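You operate a simulated robot arm through the tools that you are given. There is no shell and no other tool. Be economical: measure what you need, move in short steps, check, and stop when the job is done.

You run a simulated two-armed robot. Do the job below in one go: nothing can be reset, and whatever is moved stays where it is left.

Task
Answer the ringing GATE call box on the line it shows, then hang up.
Fine: shut and latch the lid.

The check looks at the end state, three seconds after you hand in, the way a careful person would. Anything else that was tipped, shoved, dropped, spilled or broken makes it a failure. A push-on lid holds only when it is set on centred and level and pressed home; a screw cap is set on level and turned clockwise until tight.

Robot
Two 7-joint arms with two-finger parallel grippers on one trunk, on a base that drives. Base frame: it is fixed to the floor where the robot stands at the start and does not move with it; the origin is under the middle of the robot, x ahead of it, y to its left, z up; the surface under the hand at the start is at about z = 700. Readings come in mm, degrees, newtons and seconds.
The left shoulder is at the start at [60, 143, 926], the right one opposite. With the tool pointing down near the work surface each hand reaches from about 300 to 740 mm from the robot's upright axis, wherever it stands, measured 20 degrees to its own side. Places, roughly: cradle of the gate call box [800, -100, 800]; gate box display [700, 0, 800]; gate box slider [700, -100, 800]; gate box tone key [700, 0, 800]; gate call box [700, -100, 800]; latch of the gate call box [1000, 0, 1100]; lid of the gate call box [1000, -100, 900]; power button of the gate box [700, 100, 800]. Payload 1.57 kg a hand.
The TCP of each hand is the grasp point between the finger pads, 30 mm short of the fingertips. In the tool frame z runs along the fingers and y along their closing line. Largest opening 110 mm; finger width 24, thickness 12; the body of the gripper, 48 by 112 mm, starts 78 mm behind the TCP.
Orientation is told as [roll, pitch, yaw] about the base's x, y, z axes, in that order, counted from this pose: with the fingers straight down and closing along the base's y, the tool's x points along the base's -x, its y along +y and its z along -z.

Tools
- The arms move only by the tool servo_tool. It takes "left_motion", "right_motion" or both (then of equal length, played together; a hand with none holds still); each is a list of rows, each a list of 7 numbers: the turn, a rotation vector about the tool's x, y, z in degrees, then the shift along the tool's x, y, z in mm, then the finger opening in mm, from 0 to 110. In form: [[rx, ry, rz, tx, ty, tz, grip], ...]. A call has 1 to 8 rows; each row shifts and turns the commanded pose from where the row before left it, along the tool's axes as they then stand. A row lasts 0.2 s, in which the tool goes at most 50 mm and 8.6 degrees; a call with a longer step from one row to the next is refused whole, and so is a gripper value outside its range. A pose out of reach is approached as far as the arm can. The call stops where the force on the tool passes 70 N (or 10 N more than at its start, if that is more) or the arm is blocked; 0.2 s more then pass. Each finger travels about 45 mm/s and halts on what it meets, pressing with about 40 N; the grip force reading is that of the motor and also rises with nothing between the fingers. The clock runs only during rows and for 0.2 s after the last one: add rows that do not move to give the fingers time. It gives the time, the measured TCP pose, the force on the tool (base axes), the opening and the grip force at its end, in the units of the frame above (readings bear some noise), with the torque about the TCP (base axes, N m) and any sound that the robot's microphone picked up.
- Cameras (640 x 400 px; columns grow to the right, rows downward): "scene" is now at [54.3, -5.2, 1548.7]; the picture's right is [-0.04, -1.00, 0.00], its down [-0.65, 0.03, -0.76] and it looks along [0.76, -0.03, -0.65] (base axes); focal length 252 px, centre (320, 200). "left" rides on the left gripper at [70, -16, -141] in its tool frame; the picture's right is [0.23, 0.97, 0.00], its down [-0.86, 0.20, -0.48] and it looks along [-0.47, 0.11, 0.88] (tool axes); focal length 222 px, centre (320, 200). "right" rides on the right gripper at [70, 16, -141] in its tool frame; the picture's right is [-0.23, 0.97, 0.00], its down [-0.86, -0.20, -0.48] and it looks along [-0.47, -0.11, 0.88] (tool axes); focal length 222 px, centre (320, 200). There is no depth. A picture from a camera that has moved, and an enlarged one, comes with that camera's place and axes in the base frame and with its lens.
- get_image(camera): a new picture of that camera. No time passes.
- slide_trunk(by): slides the trunk up (or, below 0, down) by that many mm; the arms and the scene camera ride with it, the base frame stays. It gives what a move gives, with no picture.
- roll_base(legs): drives the robot by 1 to 6 legs, each [ahead, left, turn to the left] in mm, mm and degrees, along the robot's own axes; the way and the turn of a leg run together, so that a leg with both is an arc; at most 1500 mm and 180 degrees a leg. The arms and the cameras ride along, it lands a little off, and it stops where it bumps. It gives what a move gives.
- turn_head(pan, tilt): turns the head with the scene camera to pan (to the left, within 86 degrees either way) and tilt (down, from -29 to 69), counted from straight ahead of the robot. It gives what a move gives.
- close_up(camera, box): a new picture of the part [left, top, right, bottom] of that camera's present view, enlarged. No time passes.
- finish_job(): hands the job in; it is judged then, once.

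Go step by step. Nothing tells you exact positions but the pictures and the camera data: compare them with the known pose of the tool, close in by small moves and look again before you grip or let go. The budget is 120 turns and 100 pictures, counting those below and the enlarged ones. Unless the task says otherwise, let go and move clear before handing in, and close with one line.

The tools are called after "Request:" as name(argument=value, ...) on one line, values as JSON. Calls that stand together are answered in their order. servo_tool: Moves the arms, as the interface text tells. Its arguments: {"type":"object","properties":{"left_motion":{"type":"array","items":{"type":"array","items":{"type":"number"}}},"right_motion":{"type":"array","items":{"type":"array","items":{"type":"number"}}}},"required":[]} The other tools are called the same way: slide_trunk (by) slides the trunk up or down; roll_base (legs) drives the base; turn_head (pan, tilt) turns the head that bears the scene camera; get_image (camera) takes a picture; close_up (camera, box) takes an enlarged picture of a part of a camera's view; finish_job () hands the job in.

At the start:

```text
clock: 0.0
left_position: [495.1, 115.5, 999.4]
left_orientation: [0.0, -0.1, -0.1]
left_contact_force: [0.5, 1.2, -0.1]
left_wrist_torque: [0.05, 0.01, 0.01]
left_opening: 110.3
left_finger_force: 0.0
right_position: [470.1, -247.3, 1000.0]
right_orientation: [0.0, 0.0, 0.0]
right_contact_force: [0.5, -1.1, 0.2]
right_wrist_torque: [0.0, 0.01, 0.0]
right_opening: 109.8
right_finger_force: 0.1
trunk travel left (down, up): [-525.0, 65.0]
robot x, y, heading: [-0.1, 1.9, -0.0]
head pan, tilt: [-2.5, 40.3]
```

scene: 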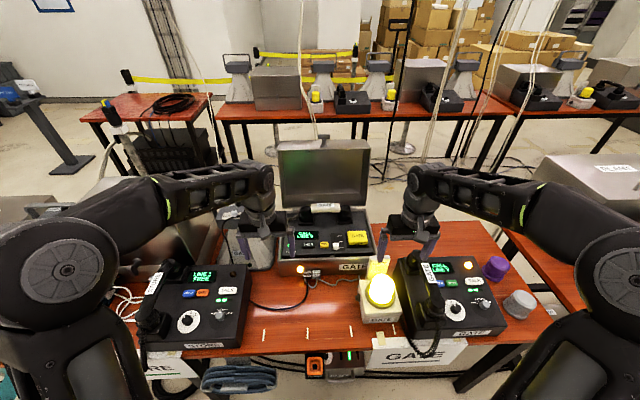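
right: 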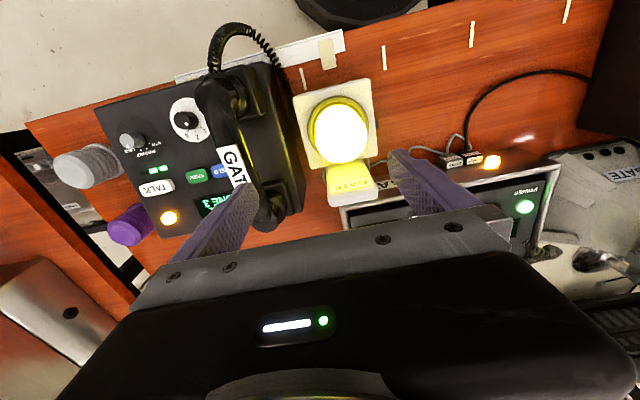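
left: 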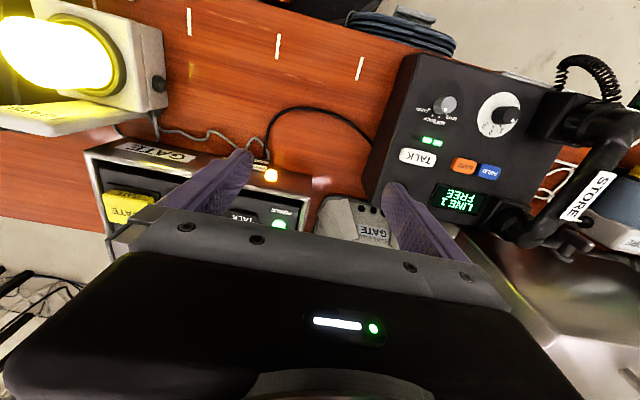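

I see several boxes; the GATE call box seems to be the centre one with the open lid, and there is another phone at right labelled GATE too. I look closer.

Request:
close_up(camera="scene", box=[260, 130, 400, 280])

Request:
close_up(camera="scene", box=[350, 240, 550, 365])

Request:
close_up(camera="scene", box=[100, 240, 300, 365])

```text
2.67 times, centred on (330, 205) of scene
camera zoom: at [54.3, -5.2, 1548.7], right [-0.04, -1.0, 0.0], down [-0.65, 0.03, -0.76], along [0.76, -0.03, -0.65], focal length 671 px, centre (293, 187)
```

zoom: 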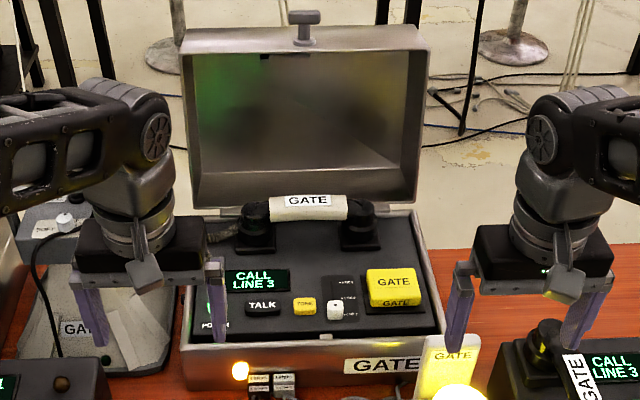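

```text
3.20 times, centred on (450, 302) of scene
camera zoom: at [54.3, -5.2, 1548.7], right [-0.04, -1.0, 0.0], down [-0.65, 0.03, -0.76], along [0.76, -0.03, -0.65], focal length 805 px, centre (-96, -128)
```

zoom: 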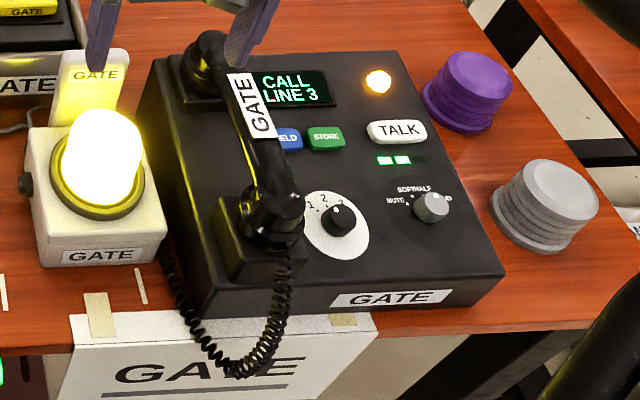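

```text
3.20 times, centred on (200, 302) of scene
camera zoom: at [54.3, -5.2, 1548.7], right [-0.04, -1.0, 0.0], down [-0.65, 0.03, -0.76], along [0.76, -0.03, -0.65], focal length 805 px, centre (704, -128)
```

zoom: 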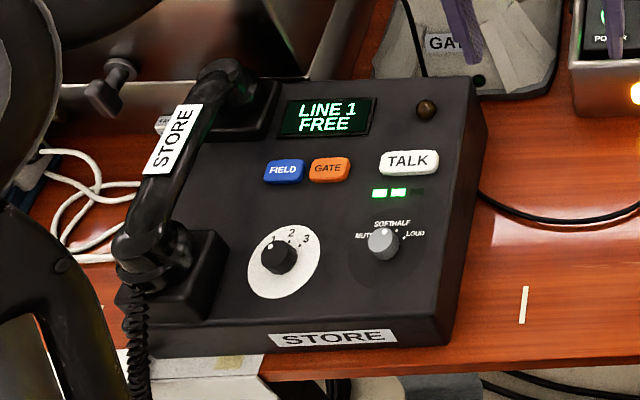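

The ringing unit with lid, slider, tone key and power button is the metal case in the centre, showing CALL LINE 3. I take tight close-ups of its panel.

Request:
close_up(camera="scene", box=[286, 222, 376, 278])

Request:
close_up(camera="right", box=[330, 130, 570, 280])

Request:
close_up(camera="scene", box=[270, 130, 380, 200])

```text
7.11 times, centred on (331, 250) of scene
camera zoom: at [54.3, -5.2, 1548.7], right [-0.04, -1.0, 0.0], down [-0.65, 0.03, -0.76], along [0.76, -0.03, -0.65], focal length 1788 px, centre (242, -156)
```

zoom: 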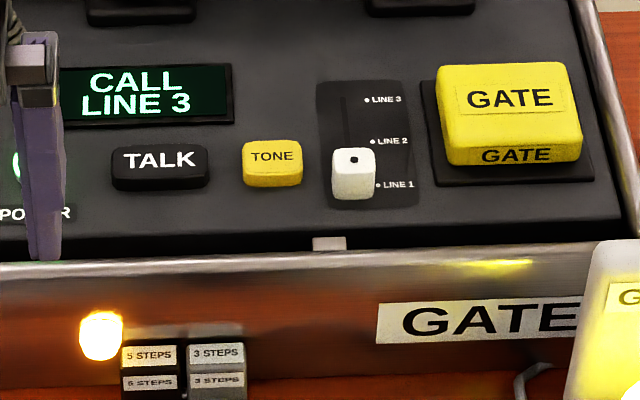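

```text
2.67 times, centred on (450, 205) of right
camera zoom: at [400.0, -231.0, 1140.8], right [0.23, 0.97, 0.0], down [0.86, -0.2, 0.48], along [0.47, -0.11, -0.88], focal length 592 px, centre (-27, 187)
```

zoom: 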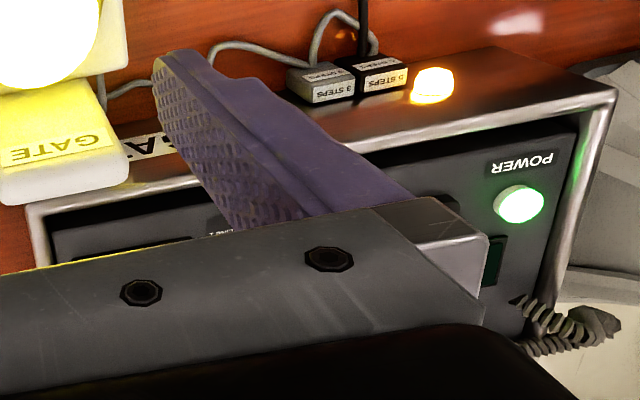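

```text
5.71 times, centred on (325, 165) of scene
camera zoom: at [54.3, -5.2, 1548.7], right [-0.04, -1.0, 0.0], down [-0.65, 0.03, -0.76], along [0.76, -0.03, -0.65], focal length 1437 px, centre (291, 400)
```

zoom: 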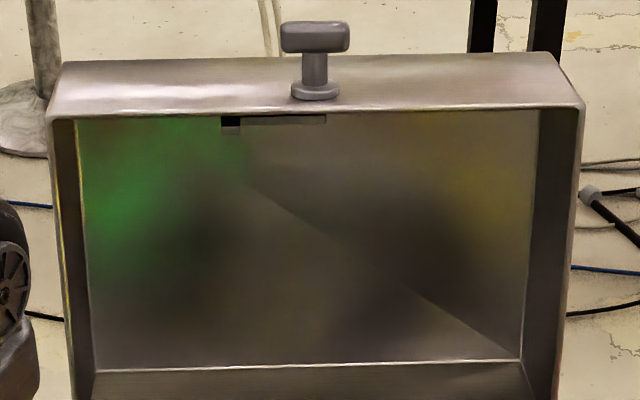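

The slider sits at LINE 1 and the call is on LINE 3; the panel is at about z=784, the slider knob near [670,-88]. I move the right hand with closed fingers above and in front of the knob.

Request:
servo_tool(right_motion=[[0, 0, 0, -29, 26.5, 0, 0], [0, 0, 0, -29, 26.5, 0, 0], [0, 0, 0, -29, 26.5, 10, 0], [0, 0, 0, -29, 26.5, 20, 0], [0, 0, 0, -29, 26.5, 30, 0], [0, 0, 0, -29, 26.5, 30, 0], [0, 0, 0, 0, 0, 30, 0], [0, 0, 0, 0, 0, 0, 0]])

Request:
get_image(camera="right")

Request:
close_up(camera="scene", box=[270, 190, 400, 280])

```text
clock: 1.8
left_position: [494.6, 115.6, 999.2]
left_orientation: [0.1, -0.1, 0.0]
left_contact_force: [-1.4, 0.6, 0.4]
left_wrist_torque: [0.01, 0.03, -0.01]
left_opening: 110.1
left_finger_force: 0.0
right_position: [646.6, -88.7, 880.6]
right_orientation: [-0.1, 0.0, -0.1]
right_contact_force: [0.4, -0.3, 0.1]
right_wrist_torque: [0.0, 0.01, 0.04]
right_opening: 0.1
right_finger_force: 21.5
trunk travel left (down, up): [-525.0, 65.0]
robot x, y, heading: [2.4, 2.5, -0.0]
head pan, tilt: [-2.5, 40.3]
```

```text
90 pictures are left
camera right: at [577.0, -72.8, 1021.5], right [0.23, 0.97, 0.0], down [0.86, -0.2, 0.48], along [0.47, -0.11, -0.88], focal length 222 px, centre (320, 200)
```

right: 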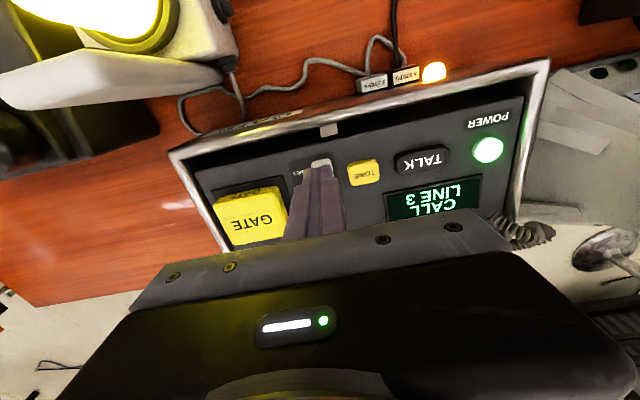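

```text
4.44 times, centred on (335, 235) of scene
camera zoom: at [54.4, -5.0, 1548.7], right [-0.04, -1.0, 0.0], down [-0.65, 0.03, -0.76], along [0.76, -0.03, -0.65], focal length 1118 px, centre (253, 44)
```

zoom: 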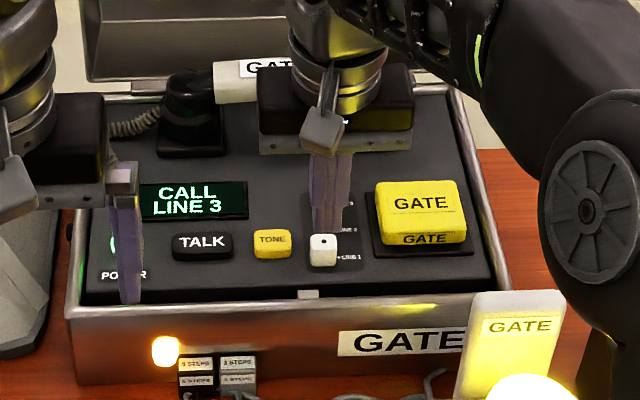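

The knob front face is at about x=655, top z≈807. I back off a little, descend in front of it, then push gently forward.

Request:
servo_tool(right_motion=[[0, 0, 0, 11, 0, 0, 0], [0, 0, 0, 0, 0, 25, 0], [0, 0, 0, 0, 0, 29, 0], [0, 0, 0, 0, 0, 0, 0]])

Request:
get_image(camera="right")

Request:
close_up(camera="scene", box=[270, 190, 400, 280])

```text
clock: 2.8
left_position: [494.8, 115.1, 999.5]
left_orientation: [0.0, 0.0, 0.0]
left_contact_force: [-1.0, -0.2, 0.2]
left_wrist_torque: [-0.01, 0.0, 0.01]
left_opening: 109.9
left_finger_force: 0.0
right_position: [633.8, -88.0, 825.6]
right_orientation: [0.0, -0.1, 0.0]
right_contact_force: [0.0, 0.1, 0.1]
right_wrist_torque: [-0.06, -0.02, -0.01]
right_opening: 0.1
right_finger_force: 21.2
trunk travel left (down, up): [-525.0, 65.0]
robot x, y, heading: [0.5, -4.7, 0.2]
head pan, tilt: [-2.5, 40.3]
```

```text
88 pictures are left
camera right: at [563.2, -72.0, 965.9], right [0.23, 0.97, 0.0], down [0.86, -0.2, 0.48], along [0.47, -0.11, -0.88], focal length 222 px, centre (320, 200)
```

right: 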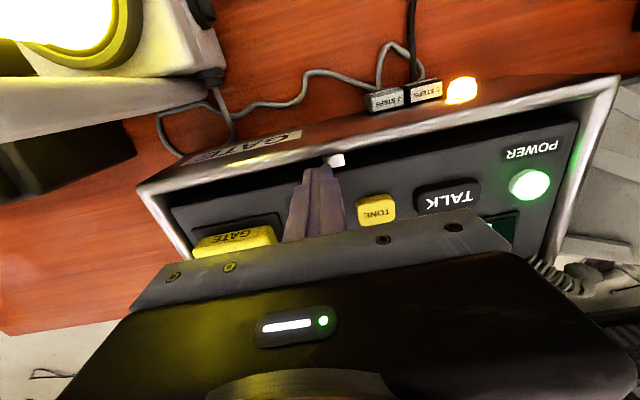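

```text
4.44 times, centred on (335, 235) of scene
camera zoom: at [54.2, -5.1, 1548.7], right [-0.04, -1.0, 0.0], down [-0.65, 0.03, -0.76], along [0.76, -0.03, -0.65], focal length 1118 px, centre (253, 44)
```

zoom: 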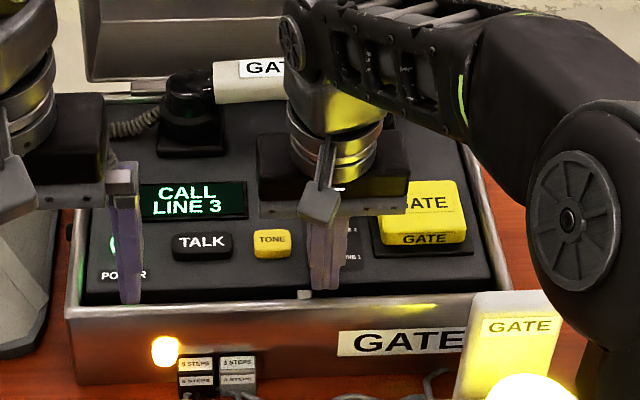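

The fingertip is in front of the knob without contact. Now I push toward LINE 3 in short rows.

Request:
servo_tool(right_motion=[[0, 0, 0, -9, 0, 0, 0], [0, 0, 0, -9, 0, 0, 0], [0, 0, 0, -9, 0, 0, 0], [0, 0, 0, -9, 0, 0, 0], [0, 0, 0, -9, 0, 0, 0], [0, 0, 0, -9, 0, 0, 0], [0, 0, 0, -9, 0, 0, 0], [0, 0, 0, 0, 0, 0, 0]])

Request:
close_up(camera="scene", box=[270, 190, 400, 280])

Request:
get_image(camera="right")

```text
clock: 4.6
left_position: [494.6, 115.3, 1000.5]
left_orientation: [0.0, 0.0, 0.0]
left_contact_force: [-0.7, -0.5, 0.2]
left_wrist_torque: [-0.04, 0.03, 0.04]
left_opening: 110.0
left_finger_force: 0.1
right_position: [697.8, -87.5, 825.4]
right_orientation: [0.0, 0.0, 0.0]
right_contact_force: [0.2, 0.4, 0.0]
right_wrist_torque: [-0.02, 0.01, -0.01]
right_opening: 0.0
right_finger_force: 21.3
trunk travel left (down, up): [-525.0, 65.0]
robot x, y, heading: [-0.9, -0.9, 0.3]
head pan, tilt: [-2.5, 40.3]
```

```text
4.44 times, centred on (335, 235) of scene
camera zoom: at [54.3, -5.2, 1548.7], right [-0.04, -1.0, 0.0], down [-0.65, 0.03, -0.76], along [0.76, -0.03, -0.65], focal length 1118 px, centre (253, 44)
```

zoom: 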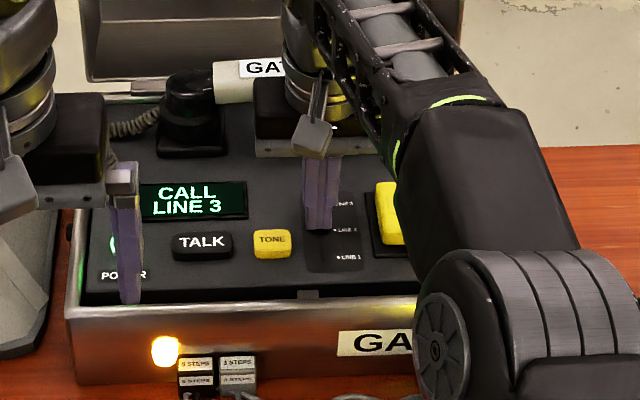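

```text
85 pictures are left
camera right: at [626.6, -72.6, 966.8], right [0.23, 0.97, 0.0], down [0.85, -0.2, 0.48], along [0.47, -0.11, -0.88], focal length 222 px, centre (320, 200)
```

right: 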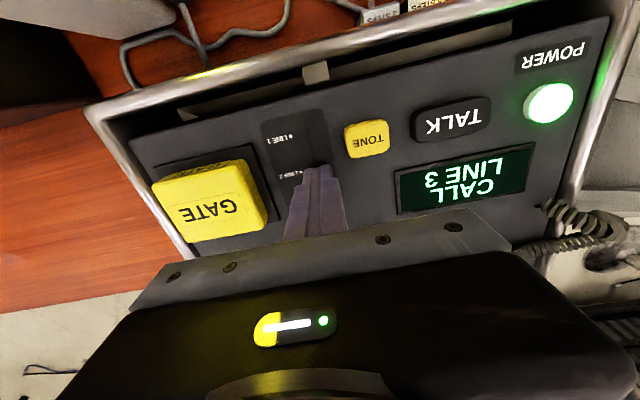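

The knob is hidden behind the finger, so I back off and rise to check it.

Request:
servo_tool(right_motion=[[0, 0, 0, 10, 0, 0, 0], [0, 0, 0, 0, 0, -35, 0], [0, 0, 0, 10, -25, -35, 0], [0, 0, 0, 30, -35, 0, 0], [0, 0, 0, 30, -35, 0, 0]])

Request:
close_up(camera="scene", box=[270, 190, 400, 280])

```text
clock: 5.8
left_position: [494.8, 116.3, 1001.1]
left_orientation: [0.0, 0.0, 0.0]
left_contact_force: [0.8, 0.1, 0.2]
left_wrist_torque: [0.06, -0.02, 0.02]
left_opening: 110.0
left_finger_force: 0.1
right_position: [616.0, -187.9, 895.9]
right_orientation: [0.0, -0.1, 0.0]
right_contact_force: [-0.5, -0.9, 0.0]
right_wrist_torque: [0.03, -0.02, 0.02]
right_opening: 0.2
right_finger_force: 21.3
trunk travel left (down, up): [-525.0, 65.0]
robot x, y, heading: [2.1, 1.1, 0.3]
head pan, tilt: [-2.5, 40.3]
```

```text
4.44 times, centred on (335, 235) of scene
camera zoom: at [53.5, -5.8, 1548.7], right [-0.04, -1.0, 0.0], down [-0.65, 0.03, -0.76], along [0.76, -0.03, -0.65], focal length 1118 px, centre (253, 44)
```

zoom: 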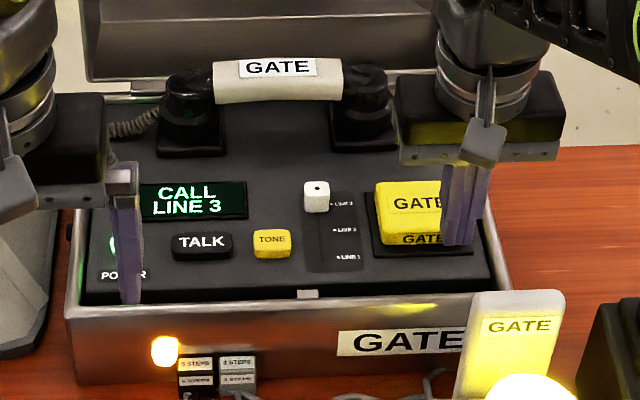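

The slider now sits at LINE 3. Handset and lid lie further out, so I look down to see how much room there is to drive forward.

Request:
turn_head(pan=0, tilt=69)

Request:
get_image(camera="scene")

```text
clock: 6.7
left_position: [495.2, 115.4, 1000.7]
left_orientation: [0.0, 0.0, 0.0]
left_contact_force: [-0.8, 0.6, 0.3]
left_wrist_torque: [-0.01, -0.01, 0.0]
left_opening: 109.7
left_finger_force: 0.0
right_position: [618.4, -186.3, 896.6]
right_orientation: [0.1, 0.0, 0.0]
right_contact_force: [0.0, 0.4, -0.5]
right_wrist_torque: [-0.01, 0.0, 0.0]
right_opening: 0.0
right_finger_force: 21.5
trunk travel left (down, up): [-525.0, 65.0]
robot x, y, heading: [0.1, -3.0, 0.1]
head pan, tilt: [0.0, 68.8]
```

```text
83 pictures are left
camera scene: at [25.7, -1.4, 1513.0], right [0.0, -1.0, 0.0], down [-0.93, 0.0, -0.36], along [0.36, 0.0, -0.93], focal length 252 px, centre (320, 200)
```

scene: 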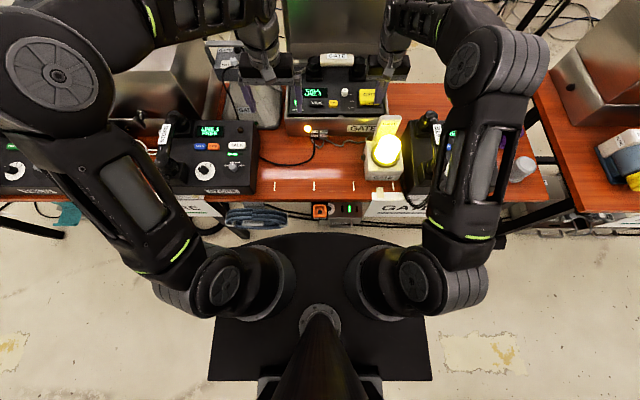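

I zoom in on the area between robot and table.

Request:
close_up(camera="scene", box=[180, 180, 460, 390])

```text
1.90 times, centred on (320, 285) of scene
camera zoom: at [25.7, -1.4, 1513.0], right [0.0, -1.0, 0.0], down [-0.93, 0.0, -0.36], along [0.36, 0.0, -0.93], focal length 479 px, centre (320, 38)
```

zoom: 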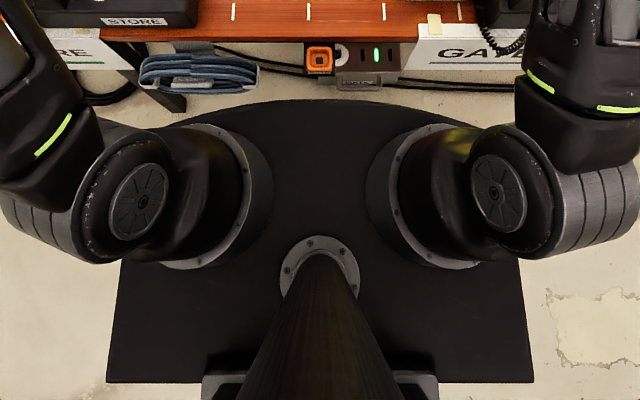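

It's unclear how high the robot's front plate is and what hangs at the table's front. I tilt the left hand so its camera looks back at the gap, for triangulation.

Request:
servo_tool(left_motion=[[0, 8.5, 0, 0, 0, -20, 110], [0, 8.5, 0, 0, 0, 0, 110], [0, 8.5, 0, 0, 0, 0, 110], [0, 8.5, 0, 0, 0, 0, 110], [0, 8.5, 0, 0, 0, 0, 110], [0, 8.5, 0, 0, 0, 0, 110], [0, 8.5, 0, 0, 0, 0, 110]])

Request:
get_image(camera="left")

```text
clock: 8.3
left_position: [493.6, 116.3, 1019.2]
left_orientation: [0.0, 11.3, -0.1]
left_contact_force: [-0.3, -0.1, 0.0]
left_wrist_torque: [0.02, 0.0, -0.02]
left_opening: 109.7
left_finger_force: 0.1
left hand out of reach, approached as far as the arm can: row 2, 3, 4, 5, 6, 7
right_position: [618.0, -185.3, 896.1]
right_orientation: [0.0, 0.0, 0.0]
right_contact_force: [0.4, -0.2, -0.7]
right_wrist_torque: [-0.04, 0.0, 0.02]
right_opening: 0.0
right_finger_force: 21.5
trunk travel left (down, up): [-525.0, 65.0]
robot x, y, heading: [1.7, -3.5, -0.0]
head pan, tilt: [0.0, 68.8]
```

```text
81 pictures are left
camera left: at [453.4, 100.4, 1172.6], right [-0.22, 0.97, 0.04], down [0.93, 0.2, 0.3], along [0.28, 0.11, -0.95], focal length 222 px, centre (320, 200)
```

left: 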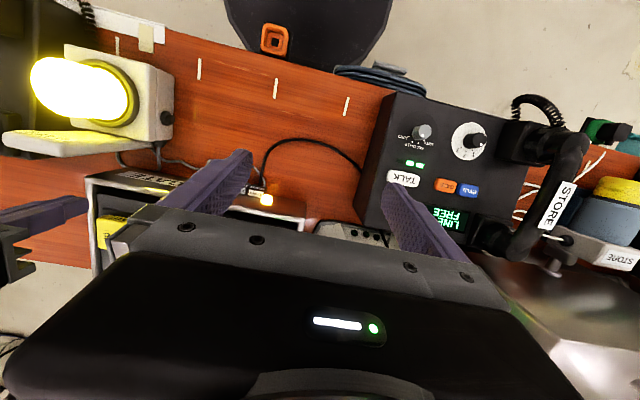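

I enlarge the top of this view to see the plate and the items at the table edge.

Request:
close_up(camera="left", box=[160, 0, 480, 200])

```text
2.00 times, centred on (320, 100) of left
camera zoom: at [453.4, 100.4, 1172.6], right [-0.22, 0.97, 0.04], down [0.93, 0.2, 0.3], along [0.28, 0.11, -0.95], focal length 444 px, centre (320, 400)
```

zoom: 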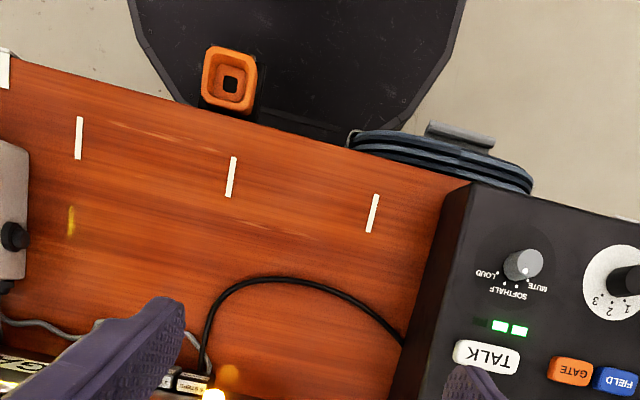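

The low round base (radius ≈280) stands clear of the table edge (x≈340), and the wide plate under the shoulders is above table height, so driving forward looks possible. First I raise and retract the right hand and level the left one.

Request:
servo_tool(left_motion=[[0, -8, 0, 0, 0, 0, 110], [0, -4, 0, 0, 0, 0, 110], [0, 0, 0, 0, 0, 0, 110], [0, 0, 0, 0, 0, 0, 110]], right_motion=[[0, 0, 0, 15, -20, -40, 0], [0, 0, 0, 30, -20, -30, 0], [0, 0, 0, 35, -10, -30, 0], [0, 0, 0, 35, 0, 0, 0]])

Request:
turn_head(pan=0, tilt=45)

```text
clock: 9.3
left_position: [495.6, 116.6, 1019.5]
left_orientation: [0.0, -0.8, 0.1]
left_contact_force: [0.3, -0.3, -0.9]
left_wrist_torque: [-0.01, -0.03, 0.01]
left_opening: 109.7
left_finger_force: 0.2
right_position: [498.9, -236.6, 997.0]
right_orientation: [0.0, 0.0, 0.0]
right_contact_force: [-0.3, 0.0, 0.7]
right_wrist_torque: [0.01, 0.0, -0.03]
right_opening: 0.0
right_finger_force: 21.2
trunk travel left (down, up): [-525.0, 65.0]
robot x, y, heading: [-2.7, 0.1, -0.1]
head pan, tilt: [0.0, 68.8]
```

```text
clock: 10.2
left_position: [494.5, 116.2, 1019.3]
left_orientation: [0.0, -0.7, -0.1]
left_contact_force: [-0.2, 0.4, -0.5]
left_wrist_torque: [0.02, 0.0, 0.02]
left_opening: 110.0
left_finger_force: 0.0
right_position: [499.5, -237.4, 996.3]
right_orientation: [0.1, 0.0, 0.0]
right_contact_force: [0.6, 0.4, -0.2]
right_wrist_torque: [-0.02, 0.03, 0.01]
right_opening: 0.3
right_finger_force: 21.2
trunk travel left (down, up): [-525.0, 65.0]
robot x, y, heading: [1.0, 2.3, -0.3]
head pan, tilt: [0.0, 45.0]
```

The commanded pose clamps at reach limits, and both hands are level. Now I drive forward carefully, 50 mm first.

Request:
roll_base(legs=[[50, 0, 0]])

Request:
get_image(camera="scene")

```text
clock: 11.1
left_position: [546.5, 116.6, 1018.0]
left_orientation: [-0.1, -0.6, 0.0]
left_contact_force: [0.3, 0.0, -0.8]
left_wrist_torque: [-0.01, 0.02, 0.0]
left_opening: 110.1
left_finger_force: 0.0
right_position: [550.6, -235.7, 996.7]
right_orientation: [-0.1, 0.1, 0.1]
right_contact_force: [-0.1, 1.0, 0.0]
right_wrist_torque: [-0.05, 0.0, -0.03]
right_opening: 0.0
right_finger_force: 20.8
trunk travel left (down, up): [-525.0, 65.0]
robot x, y, heading: [53.2, -2.8, 0.0]
head pan, tilt: [0.0, 45.0]
```

```text
79 pictures are left
camera scene: at [102.9, -1.5, 1541.7], right [0.0, -1.0, 0.0], down [-0.71, 0.0, -0.71], along [0.71, 0.0, -0.71], focal length 252 px, centre (320, 200)
```

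scene: 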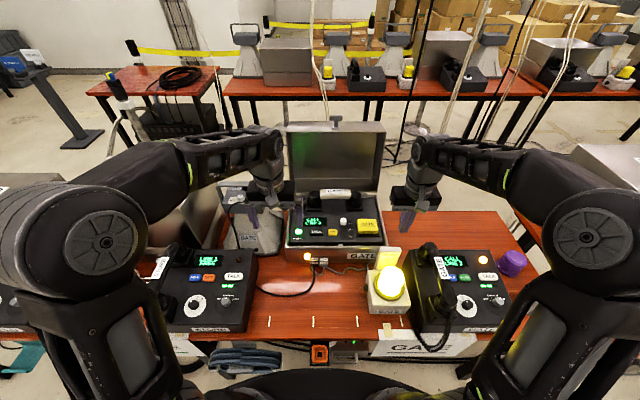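

No trouble. I drive 90 mm more.

Request:
roll_base(legs=[[45, 0, 0], [45, 0, 0]])

Request:
get_image(camera="scene")

Request:
get_image(camera="right")

Request:
get_image(camera="left")

```text
clock: 12.5
left_position: [608.2, 114.4, 1018.7]
left_orientation: [-0.1, -0.6, -0.1]
left_contact_force: [0.0, -0.1, 0.7]
left_wrist_torque: [0.0, 0.03, 0.01]
left_opening: 110.0
left_finger_force: 0.1
right_position: [613.1, -238.5, 997.1]
right_orientation: [0.0, 0.1, -0.1]
right_contact_force: [0.8, 0.8, -0.9]
right_wrist_torque: [0.01, 0.02, 0.01]
right_opening: 0.0
right_finger_force: 21.4
trunk travel left (down, up): [-525.0, 65.0]
robot x, y, heading: [112.7, 3.4, -0.1]
head pan, tilt: [0.0, 45.0]
stopped in leg 2: the robot was blocked; the commanded pose is now the measured one
```

```text
78 pictures are left
camera scene: at [165.5, -1.6, 1541.7], right [0.0, -1.0, 0.0], down [-0.71, 0.0, -0.71], along [0.71, 0.0, -0.71], focal length 252 px, centre (320, 200)
```

scene: 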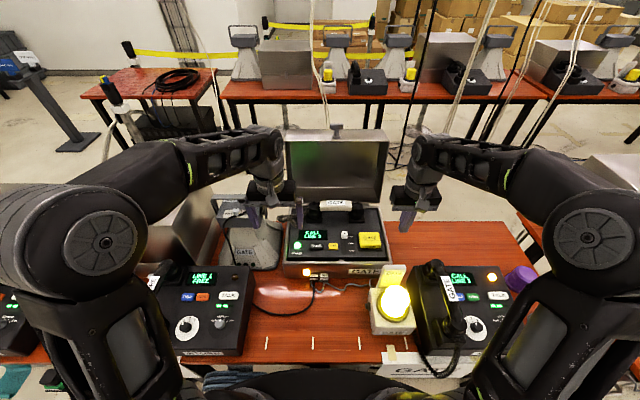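

```text
77 pictures are left
camera right: at [542.9, -221.1, 1137.8], right [0.23, 0.97, 0.0], down [0.86, -0.2, 0.48], along [0.47, -0.11, -0.88], focal length 222 px, centre (320, 200)
```

right: 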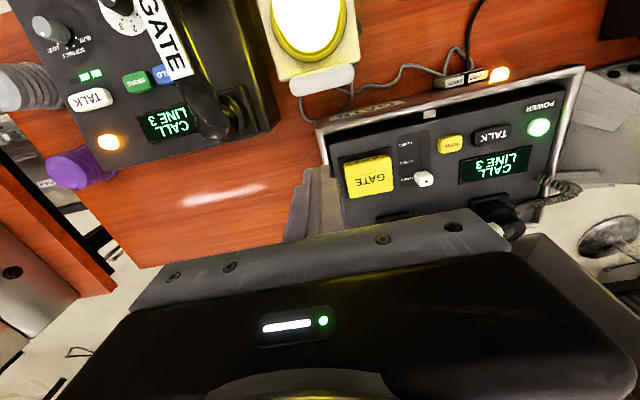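

```text
76 pictures are left
camera left: at [536.7, 99.3, 1161.4], right [-0.23, 0.97, 0.0], down [0.85, 0.2, 0.49], along [0.48, 0.11, -0.87], focal length 222 px, centre (320, 200)
```

left: 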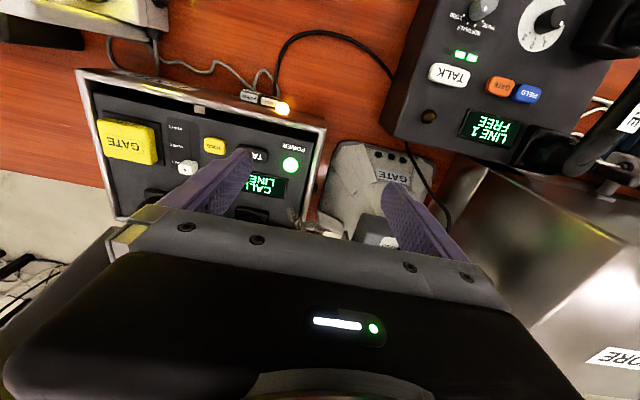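

The base met something at x≈113 and stopped; nothing visible moved. I back off 12 mm and then check the right phone and table area while turning the right hand for the handset.

Request:
roll_base(legs=[[-12, 0, 0]])

Request:
servo_tool(right_motion=[[0, 0, 8.5, 0, 0, 0, 40], [0, 0, 8.5, 0, 0, 0, 80], [0, 0, 8.5, 0, 0, 0, 80], [0, 0, 8.5, 0, 0, 0, 80], [0, 0, 8.5, 0, 0, 0, 80], [0, 0, 8.5, 0, 0, 0, 80], [0, 0, 8.5, 0, 0, 0, 80], [0, 0, 8.5, 0, 0, 0, 80]])

```text
clock: 13.2
left_position: [593.9, 114.3, 1020.9]
left_orientation: [-0.1, -0.8, -0.2]
left_contact_force: [0.2, -0.2, 0.3]
left_wrist_torque: [-0.01, -0.02, 0.01]
left_opening: 109.9
left_finger_force: 0.2
right_position: [597.8, -237.6, 998.9]
right_orientation: [0.0, -0.1, -0.1]
right_contact_force: [-0.6, -0.4, -0.4]
right_wrist_torque: [0.04, -0.01, -0.02]
right_opening: 0.0
right_finger_force: 21.1
trunk travel left (down, up): [-525.0, 65.0]
robot x, y, heading: [99.7, -0.3, -0.1]
head pan, tilt: [0.0, 45.0]
```

```text
clock: 15.0
left_position: [594.4, 114.1, 1020.0]
left_orientation: [0.0, -0.7, -0.1]
left_contact_force: [0.5, 0.0, -0.6]
left_wrist_torque: [0.02, -0.01, -0.02]
left_opening: 110.1
left_finger_force: 0.2
right_position: [599.7, -236.4, 997.3]
right_orientation: [0.1, 0.0, -68.3]
right_contact_force: [-0.2, -1.0, -0.6]
right_wrist_torque: [0.0, 0.01, -0.01]
right_opening: 79.9
right_finger_force: 0.2
trunk travel left (down, up): [-525.0, 65.0]
robot x, y, heading: [99.2, 0.7, 0.2]
head pan, tilt: [0.0, 45.0]
```

I finish the turn, retract the left hand, and take the right hand towards the handset at height.

Request:
servo_tool(right_motion=[[0, 0, 7.3, 0, 0, 0, 90], [0, 0, 7.2, 0, 0, 0, 90], [0, 0, 7.2, 0, 0, 0, 90], [0, 0, 0, 35, 30, 0, 90], [0, 0, 0, 35, 30, 0, 90], [0, 0, 0, 35, 30, 0, 90], [0, 0, 0, 35, 30, 0, 90], [0, 0, 0, 30, 30, 0, 90]], left_motion=[[0, 0, 0, 20, 20, 0, 110], [0, 0, 0, 20, 20, 0, 110], [0, 0, 0, 20, 20, 0, 110], [0, 0, 0, 20, 20, 0, 110], [0, 0, 0, 20, 20, 0, 110], [0, 0, 0, 0, 0, 0, 110], [0, 0, 0, 0, 0, 0, 110], [0, 0, 0, 0, 0, 0, 110]])

Request:
get_image(camera="right")

Request:
get_image(camera="scene")

```text
clock: 16.8
left_position: [497.1, 214.2, 1020.2]
left_orientation: [0.0, -0.8, 0.0]
left_contact_force: [1.1, -0.4, 0.0]
left_wrist_torque: [0.04, -0.02, -0.02]
left_opening: 109.9
left_finger_force: 0.1
right_position: [732.6, -82.0, 998.1]
right_orientation: [0.0, 0.1, -89.8]
right_contact_force: [0.0, 0.0, 0.6]
right_wrist_torque: [0.0, -0.03, -0.01]
right_opening: 89.9
right_finger_force: 0.1
right hand out of reach, approached as far as the arm can: row 8
trunk travel left (down, up): [-525.0, 65.0]
robot x, y, heading: [100.1, 1.5, 0.3]
head pan, tilt: [0.0, 45.0]
```

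```text
75 pictures are left
camera right: at [748.1, -12.7, 1138.7], right [0.97, -0.22, 0.0], down [-0.2, -0.86, 0.48], along [-0.11, -0.47, -0.88], focal length 222 px, centre (320, 200)
```

right: 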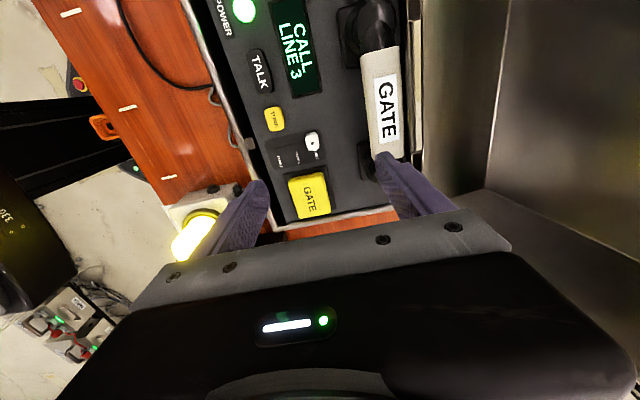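

```text
74 pictures are left
camera scene: at [149.9, -2.2, 1541.9], right [0.0, -1.0, 0.0], down [-0.71, 0.0, -0.71], along [0.71, 0.0, -0.71], focal length 252 px, centre (320, 200)
```

scene: 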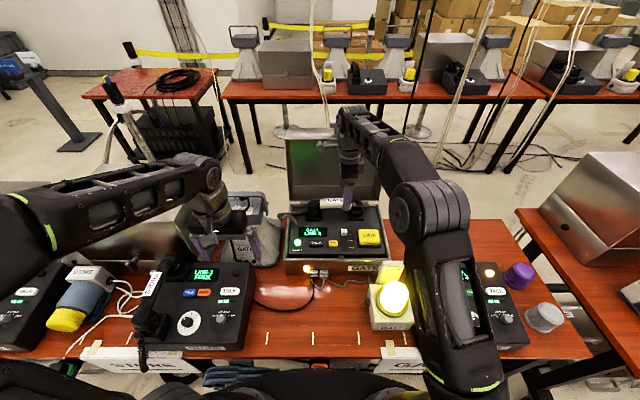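

The handset grip is at about [815,-58,868], about 45 mm wide along x. I raise the trunk for more reach, then approach over it.

Request:
slide_trunk(by=60)

Request:
servo_tool(right_motion=[[0, 0, 0, 5, 0, 30, 66], [0, 0, 0, 5, 0, 30, 66], [0, 0, 0, 5, 10, 30, 66], [0, 0, 0, 5, 20, 30, 66], [0, 0, 0, 4, 30, 0, 66], [0, 0, 0, 0, 23, 0, 66], [0, 0, 0, 0, 0, 0, 66]])

Request:
get_image(camera="right")

```text
clock: 17.8
left_position: [495.7, 214.5, 1080.4]
left_orientation: [-0.1, -0.7, -0.1]
left_contact_force: [-0.4, 0.1, -0.6]
left_wrist_torque: [-0.01, 0.08, 0.0]
left_opening: 110.1
left_finger_force: 0.0
right_position: [732.5, -82.2, 1057.1]
right_orientation: [0.0, 0.0, -89.8]
right_contact_force: [0.6, 0.0, -0.5]
right_wrist_torque: [-0.03, 0.02, -0.02]
right_opening: 90.4
right_finger_force: 0.0
trunk travel left (down, up): [-585.0, 5.0]
robot x, y, heading: [94.5, 0.1, -0.1]
head pan, tilt: [0.0, 45.0]
```

```text
clock: 19.4
left_position: [497.1, 215.3, 1079.9]
left_orientation: [-0.2, -0.7, -0.2]
left_contact_force: [-0.1, 1.1, -0.2]
left_wrist_torque: [0.03, 0.0, -0.01]
left_opening: 110.0
left_finger_force: 0.1
right_position: [784.5, -59.4, 936.6]
right_orientation: [0.1, 0.0, -89.7]
right_contact_force: [0.5, -0.5, -0.1]
right_wrist_torque: [-0.03, 0.01, -0.01]
right_opening: 66.3
right_finger_force: 0.0
right hand out of reach, approached as far as the arm can: row 5, 6
trunk travel left (down, up): [-585.0, 5.0]
robot x, y, heading: [100.7, 2.1, 0.1]
head pan, tilt: [0.0, 45.0]
```

```text
73 pictures are left
camera right: at [800.3, 9.8, 1077.9], right [0.97, -0.22, 0.0], down [-0.2, -0.86, 0.48], along [-0.11, -0.47, -0.88], focal length 222 px, centre (320, 200)
```

right: 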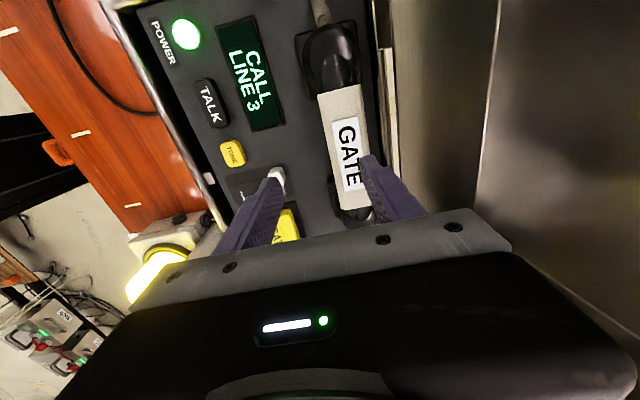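

The handle centre is confirmed at x≈812, about 37 mm wide. I move over it and lower partway.

Request:
servo_tool(right_motion=[[0, 0, 0, 0, 0, 20, 66], [0, 0, 0, 0, 15, 10, 66], [0, 0, 0, 0, 13, 0, 66], [0, 0, 0, 0, 0, 0, 66]])

Request:
get_image(camera="right")

```text
clock: 20.4
left_position: [496.6, 213.6, 1080.5]
left_orientation: [-0.1, -0.7, -0.1]
left_contact_force: [-0.3, -1.3, 0.4]
left_wrist_torque: [-0.02, 0.03, -0.02]
left_opening: 110.1
left_finger_force: 0.0
right_position: [789.7, -59.3, 912.1]
right_orientation: [0.2, 0.1, -89.8]
right_contact_force: [0.5, -0.2, 1.1]
right_wrist_torque: [0.02, 0.01, 0.02]
right_opening: 66.0
right_finger_force: 0.1
right hand out of reach, approached as far as the arm can: row 2, 3
trunk travel left (down, up): [-585.0, 5.0]
robot x, y, heading: [99.1, 0.1, -0.1]
head pan, tilt: [0.0, 45.0]
```

```text
72 pictures are left
camera right: at [804.9, 10.1, 1052.8], right [0.97, -0.22, 0.0], down [-0.2, -0.86, 0.48], along [-0.1, -0.47, -0.88], focal length 222 px, centre (320, 200)
```

right: 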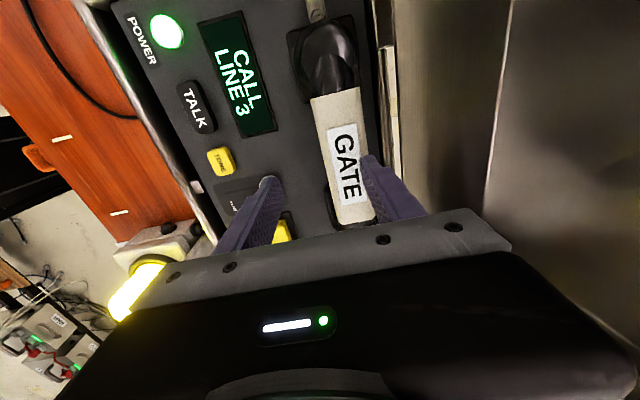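

Tool-down falls 22 mm short, so I tilt the fingers 12° forward and move over the handle.

Request:
servo_tool(right_motion=[[-6, 0, 0, 0, 0, -10, 56], [-6, 0, 0, 0, 0, 0, 56], [0, 0, 0, 0, 10, 10, 56], [0, 0, 0, 0, 9, 10, 56], [0, 0, 0, 0, 0, 0, 56]])

Request:
get_image(camera="right")

Request:
close_up(camera="scene", box=[270, 130, 410, 270])

```text
clock: 21.6
left_position: [496.6, 214.9, 1079.8]
left_orientation: [0.0, -0.7, -0.1]
left_contact_force: [-0.7, -0.9, 0.0]
left_wrist_torque: [0.0, 0.02, 0.0]
left_opening: 110.1
left_finger_force: 0.1
right_position: [813.4, -60.1, 906.6]
right_orientation: [12.0, 0.0, -89.8]
right_contact_force: [1.2, -0.3, 0.1]
right_wrist_torque: [0.0, 0.02, -0.03]
right_opening: 56.0
right_finger_force: 0.0
trunk travel left (down, up): [-585.0, 5.0]
robot x, y, heading: [98.4, 1.0, -0.1]
head pan, tilt: [0.0, 45.0]
```

```text
71 pictures are left
camera right: at [798.1, 8.3, 1048.4], right [0.95, -0.22, 0.2], down [-0.29, -0.86, 0.43], along [0.08, -0.47, -0.88], focal length 222 px, centre (320, 200)
```

right: 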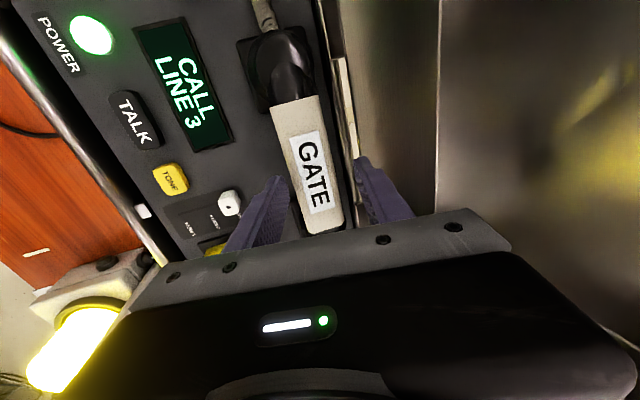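

```text
2.86 times, centred on (340, 200) of scene
camera zoom: at [150.6, -1.5, 1601.9], right [0.0, -1.0, 0.0], down [-0.71, 0.0, -0.71], along [0.71, 0.0, -0.71], focal length 718 px, centre (263, 200)
```

zoom: 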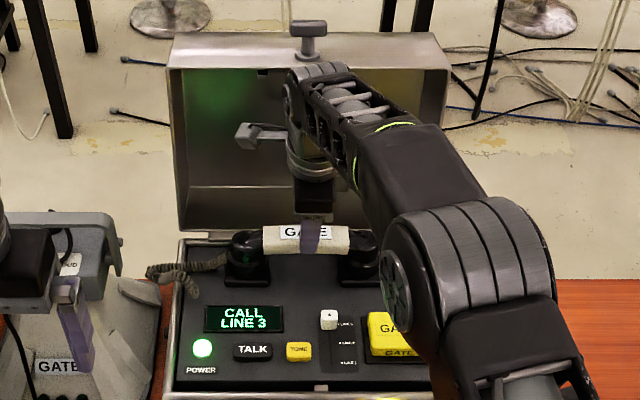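

The handle lies between the fingers. I lower straight down to z≈855.

Request:
servo_tool(right_motion=[[0, 0, 0, 0, -3.6, 17, 56], [0, 0, 0, 0, -3.6, 17, 56], [0, 0, 0, 0, -3.4, 16, 56], [0, 0, 0, 0, 0, 0, 56]])

Request:
get_image(camera="right")

Request:
close_up(camera="scene", box=[270, 130, 410, 270])

```text
clock: 22.6
left_position: [497.4, 215.0, 1080.3]
left_orientation: [-0.1, -0.8, -0.1]
left_contact_force: [0.2, 0.2, 0.3]
left_wrist_torque: [0.02, 0.0, 0.01]
left_opening: 110.0
left_finger_force: 0.1
right_position: [813.5, -61.1, 854.8]
right_orientation: [12.0, 0.0, -89.8]
right_contact_force: [-0.3, -0.7, 0.6]
right_wrist_torque: [-0.02, 0.03, -0.03]
right_opening: 56.2
right_finger_force: 0.0
trunk travel left (down, up): [-585.0, 5.0]
robot x, y, heading: [97.6, -0.4, 0.1]
head pan, tilt: [0.0, 45.0]
```

```text
69 pictures are left
camera right: at [798.1, 8.2, 996.6], right [0.95, -0.22, 0.2], down [-0.29, -0.86, 0.43], along [0.08, -0.47, -0.88], focal length 222 px, centre (320, 200)
```

right: 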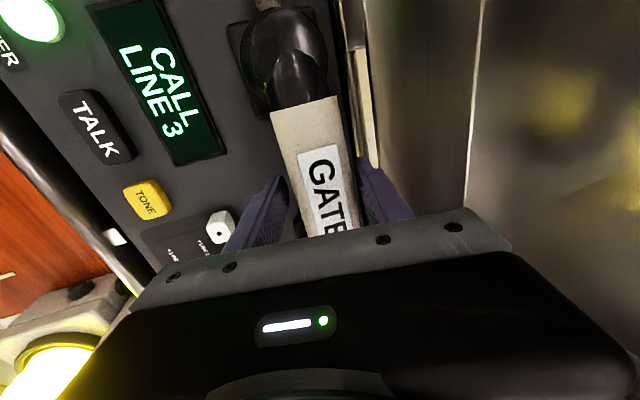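

```text
2.86 times, centred on (340, 200) of scene
camera zoom: at [150.5, -1.4, 1601.9], right [0.0, -1.0, 0.0], down [-0.71, 0.0, -0.71], along [0.71, 0.0, -0.71], focal length 718 px, centre (263, 200)
```

zoom: 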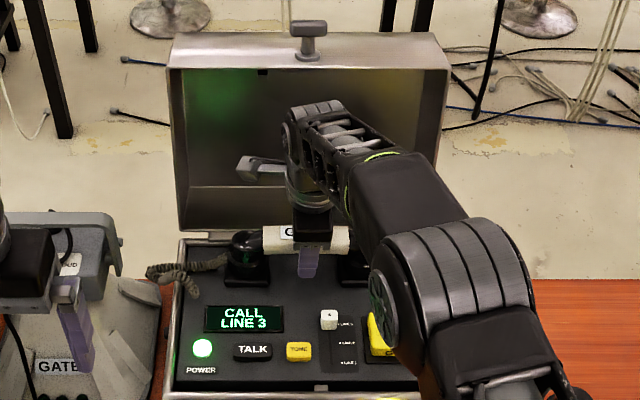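

The fingers straddle the grip. I close them.

Request:
servo_tool(right_motion=[[0, 0, 0, 0, 0, 0, 30], [0, 0, 0, 0, 0, 0, 25], [0, 0, 0, 0, 0, 0, 25], [0, 0, 0, 0, 0, 0, 25]])

```text
clock: 23.6
left_position: [495.6, 215.4, 1080.0]
left_orientation: [-0.1, -0.9, -0.1]
left_contact_force: [0.2, -0.4, 0.4]
left_wrist_torque: [-0.02, 0.0, 0.0]
left_opening: 109.9
left_finger_force: 0.0
right_position: [813.2, -60.8, 857.3]
right_orientation: [12.0, 0.0, -89.8]
right_contact_force: [-1.8, -0.2, 2.3]
right_wrist_torque: [0.01, 0.17, 0.03]
right_opening: 36.7
right_finger_force: 38.3
trunk travel left (down, up): [-585.0, 5.0]
robot x, y, heading: [98.7, -1.6, 0.2]
head pan, tilt: [0.0, 45.0]
```

Gripped at 36.7 mm. I lift it straight up 50 mm and check the display.

Request:
servo_tool(right_motion=[[0, 0, 0, 0, 2.1, -9.8, 25], [0, 0, 0, 0, 2.1, -9.8, 25], [0, 0, 0, 0, 3.1, -14.7, 25], [0, 0, 0, 0, 3.1, -14.7, 25], [0, 0, 0, 0, 0, 0, 25]])

Request:
close_up(camera="scene", box=[270, 130, 410, 270])

Request:
get_image(camera="right")

```text
clock: 24.8
left_position: [496.5, 215.8, 1080.1]
left_orientation: [0.0, -0.6, -0.2]
left_contact_force: [-1.4, -0.6, 0.4]
left_wrist_torque: [0.02, 0.0, -0.02]
left_opening: 110.0
left_finger_force: 0.1
right_position: [813.2, -60.4, 904.8]
right_orientation: [12.0, 0.0, -89.8]
right_contact_force: [-0.4, 0.2, -2.0]
right_wrist_torque: [0.02, 0.01, 0.0]
right_opening: 35.6
right_finger_force: 39.9
trunk travel left (down, up): [-585.0, 5.0]
robot x, y, heading: [101.2, -1.0, -0.0]
head pan, tilt: [0.0, 45.0]
```

```text
2.86 times, centred on (340, 200) of scene
camera zoom: at [151.1, -1.5, 1601.8], right [0.0, -1.0, 0.0], down [-0.71, 0.0, -0.71], along [0.71, 0.0, -0.71], focal length 718 px, centre (263, 200)
```

zoom: 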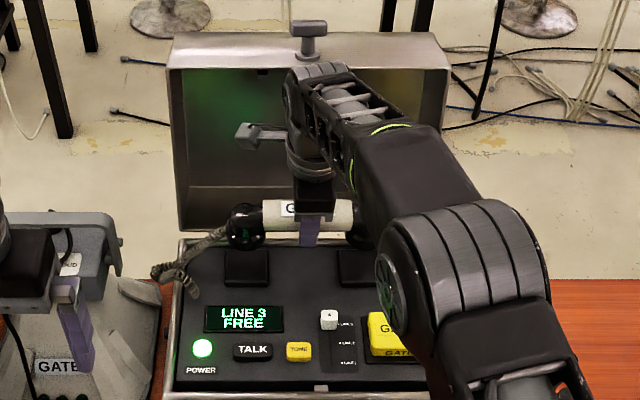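

```text
66 pictures are left
camera right: at [799.8, 8.4, 1046.9], right [0.95, -0.22, 0.2], down [-0.29, -0.86, 0.43], along [0.08, -0.47, -0.88], focal length 222 px, centre (320, 200)
```

right: 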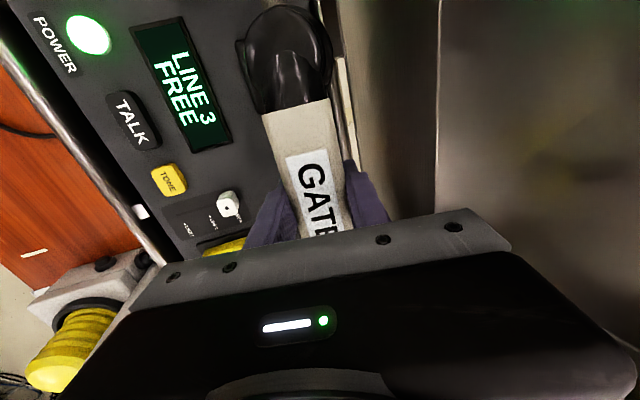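

The ringing lamp went off and the display now reads LINE 3 FREE. I check the other panels to understand the state.

Request:
get_image(camera="scene")

Request:
close_up(camera="scene", box=[290, 250, 390, 312])

Request:
close_up(camera="scene", box=[360, 250, 560, 375])

```text
65 pictures are left
camera scene: at [151.1, -1.5, 1601.8], right [0.0, -1.0, 0.0], down [-0.71, 0.0, -0.71], along [0.71, 0.0, -0.71], focal length 252 px, centre (320, 200)
```

scene: 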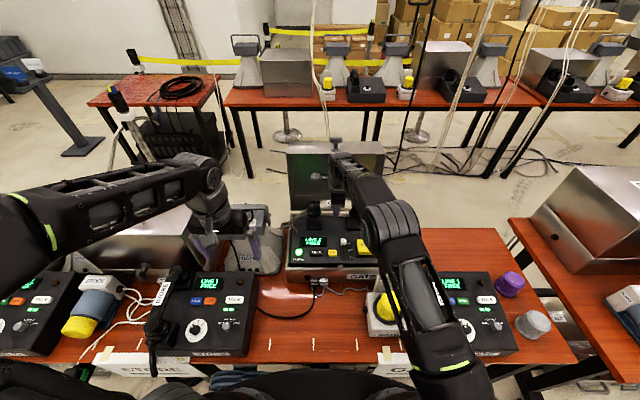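

```text
6.40 times, centred on (340, 281) of scene
camera zoom: at [151.1, -1.5, 1601.8], right [0.0, -1.0, 0.0], down [-0.71, 0.0, -0.71], along [0.71, 0.0, -0.71], focal length 1610 px, centre (192, -318)
```

zoom: 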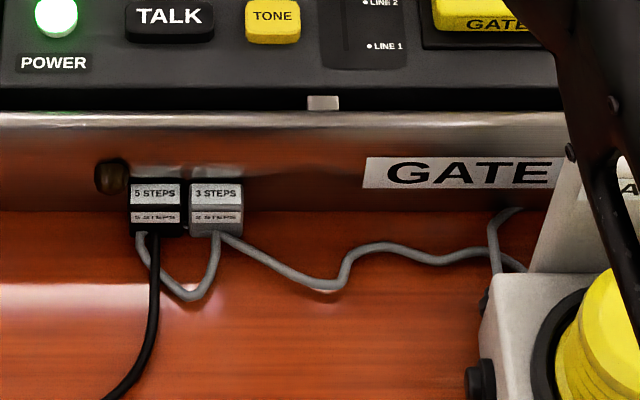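

```text
3.20 times, centred on (460, 312) of scene
camera zoom: at [151.1, -1.5, 1601.8], right [0.0, -1.0, 0.0], down [-0.71, 0.0, -0.71], along [0.71, 0.0, -0.71], focal length 805 px, centre (-128, -160)
```

zoom: 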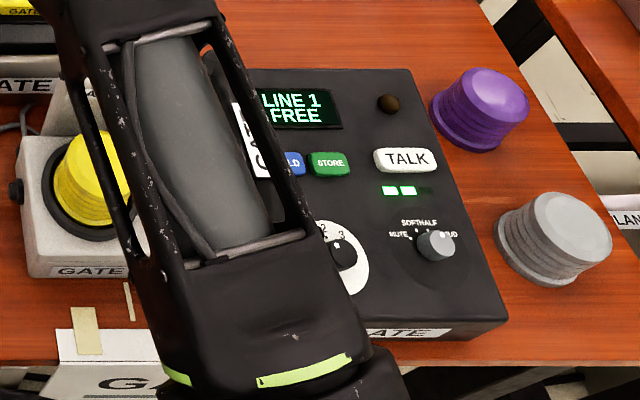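

I wait a second with the handset up and look again.

Request:
servo_tool(right_motion=[[0, 0, 0, 0, 0, 0, 25], [0, 0, 0, 0, 0, 0, 25], [0, 0, 0, 0, 0, 0, 25], [0, 0, 0, 0, 0, 0, 25], [0, 0, 0, 0, 0, 0, 25], [0, 0, 0, 0, 0, 0, 25]])

Request:
close_up(camera="scene", box=[270, 200, 410, 310])

```text
clock: 26.2
left_position: [496.3, 216.5, 1079.7]
left_orientation: [-0.1, -0.7, -0.1]
left_contact_force: [1.0, -0.1, 0.1]
left_wrist_torque: [-0.01, -0.01, 0.04]
left_opening: 109.7
left_finger_force: 0.1
right_position: [814.3, -60.5, 906.0]
right_orientation: [12.0, 0.1, -89.9]
right_contact_force: [-0.4, -0.6, -2.5]
right_wrist_torque: [0.01, 0.02, -0.03]
right_opening: 35.9
right_finger_force: 39.9
trunk travel left (down, up): [-585.0, 5.0]
robot x, y, heading: [101.5, 1.4, -0.0]
head pan, tilt: [0.0, 45.0]
```

```text
3.64 times, centred on (340, 255) of scene
camera zoom: at [151.0, -1.5, 1601.8], right [0.0, -1.0, 0.0], down [-0.71, 0.0, -0.71], along [0.71, 0.0, -0.71], focal length 914 px, centre (247, 0)
```

zoom: 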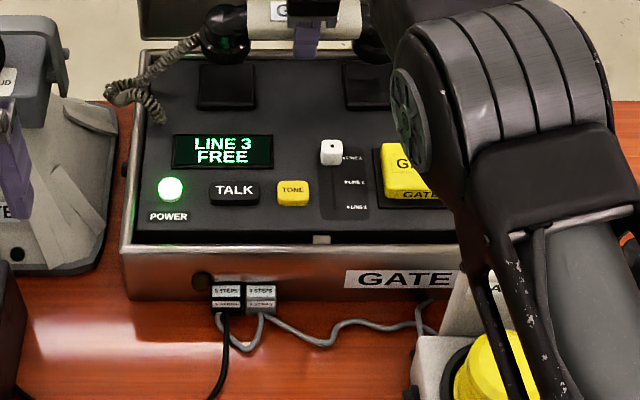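

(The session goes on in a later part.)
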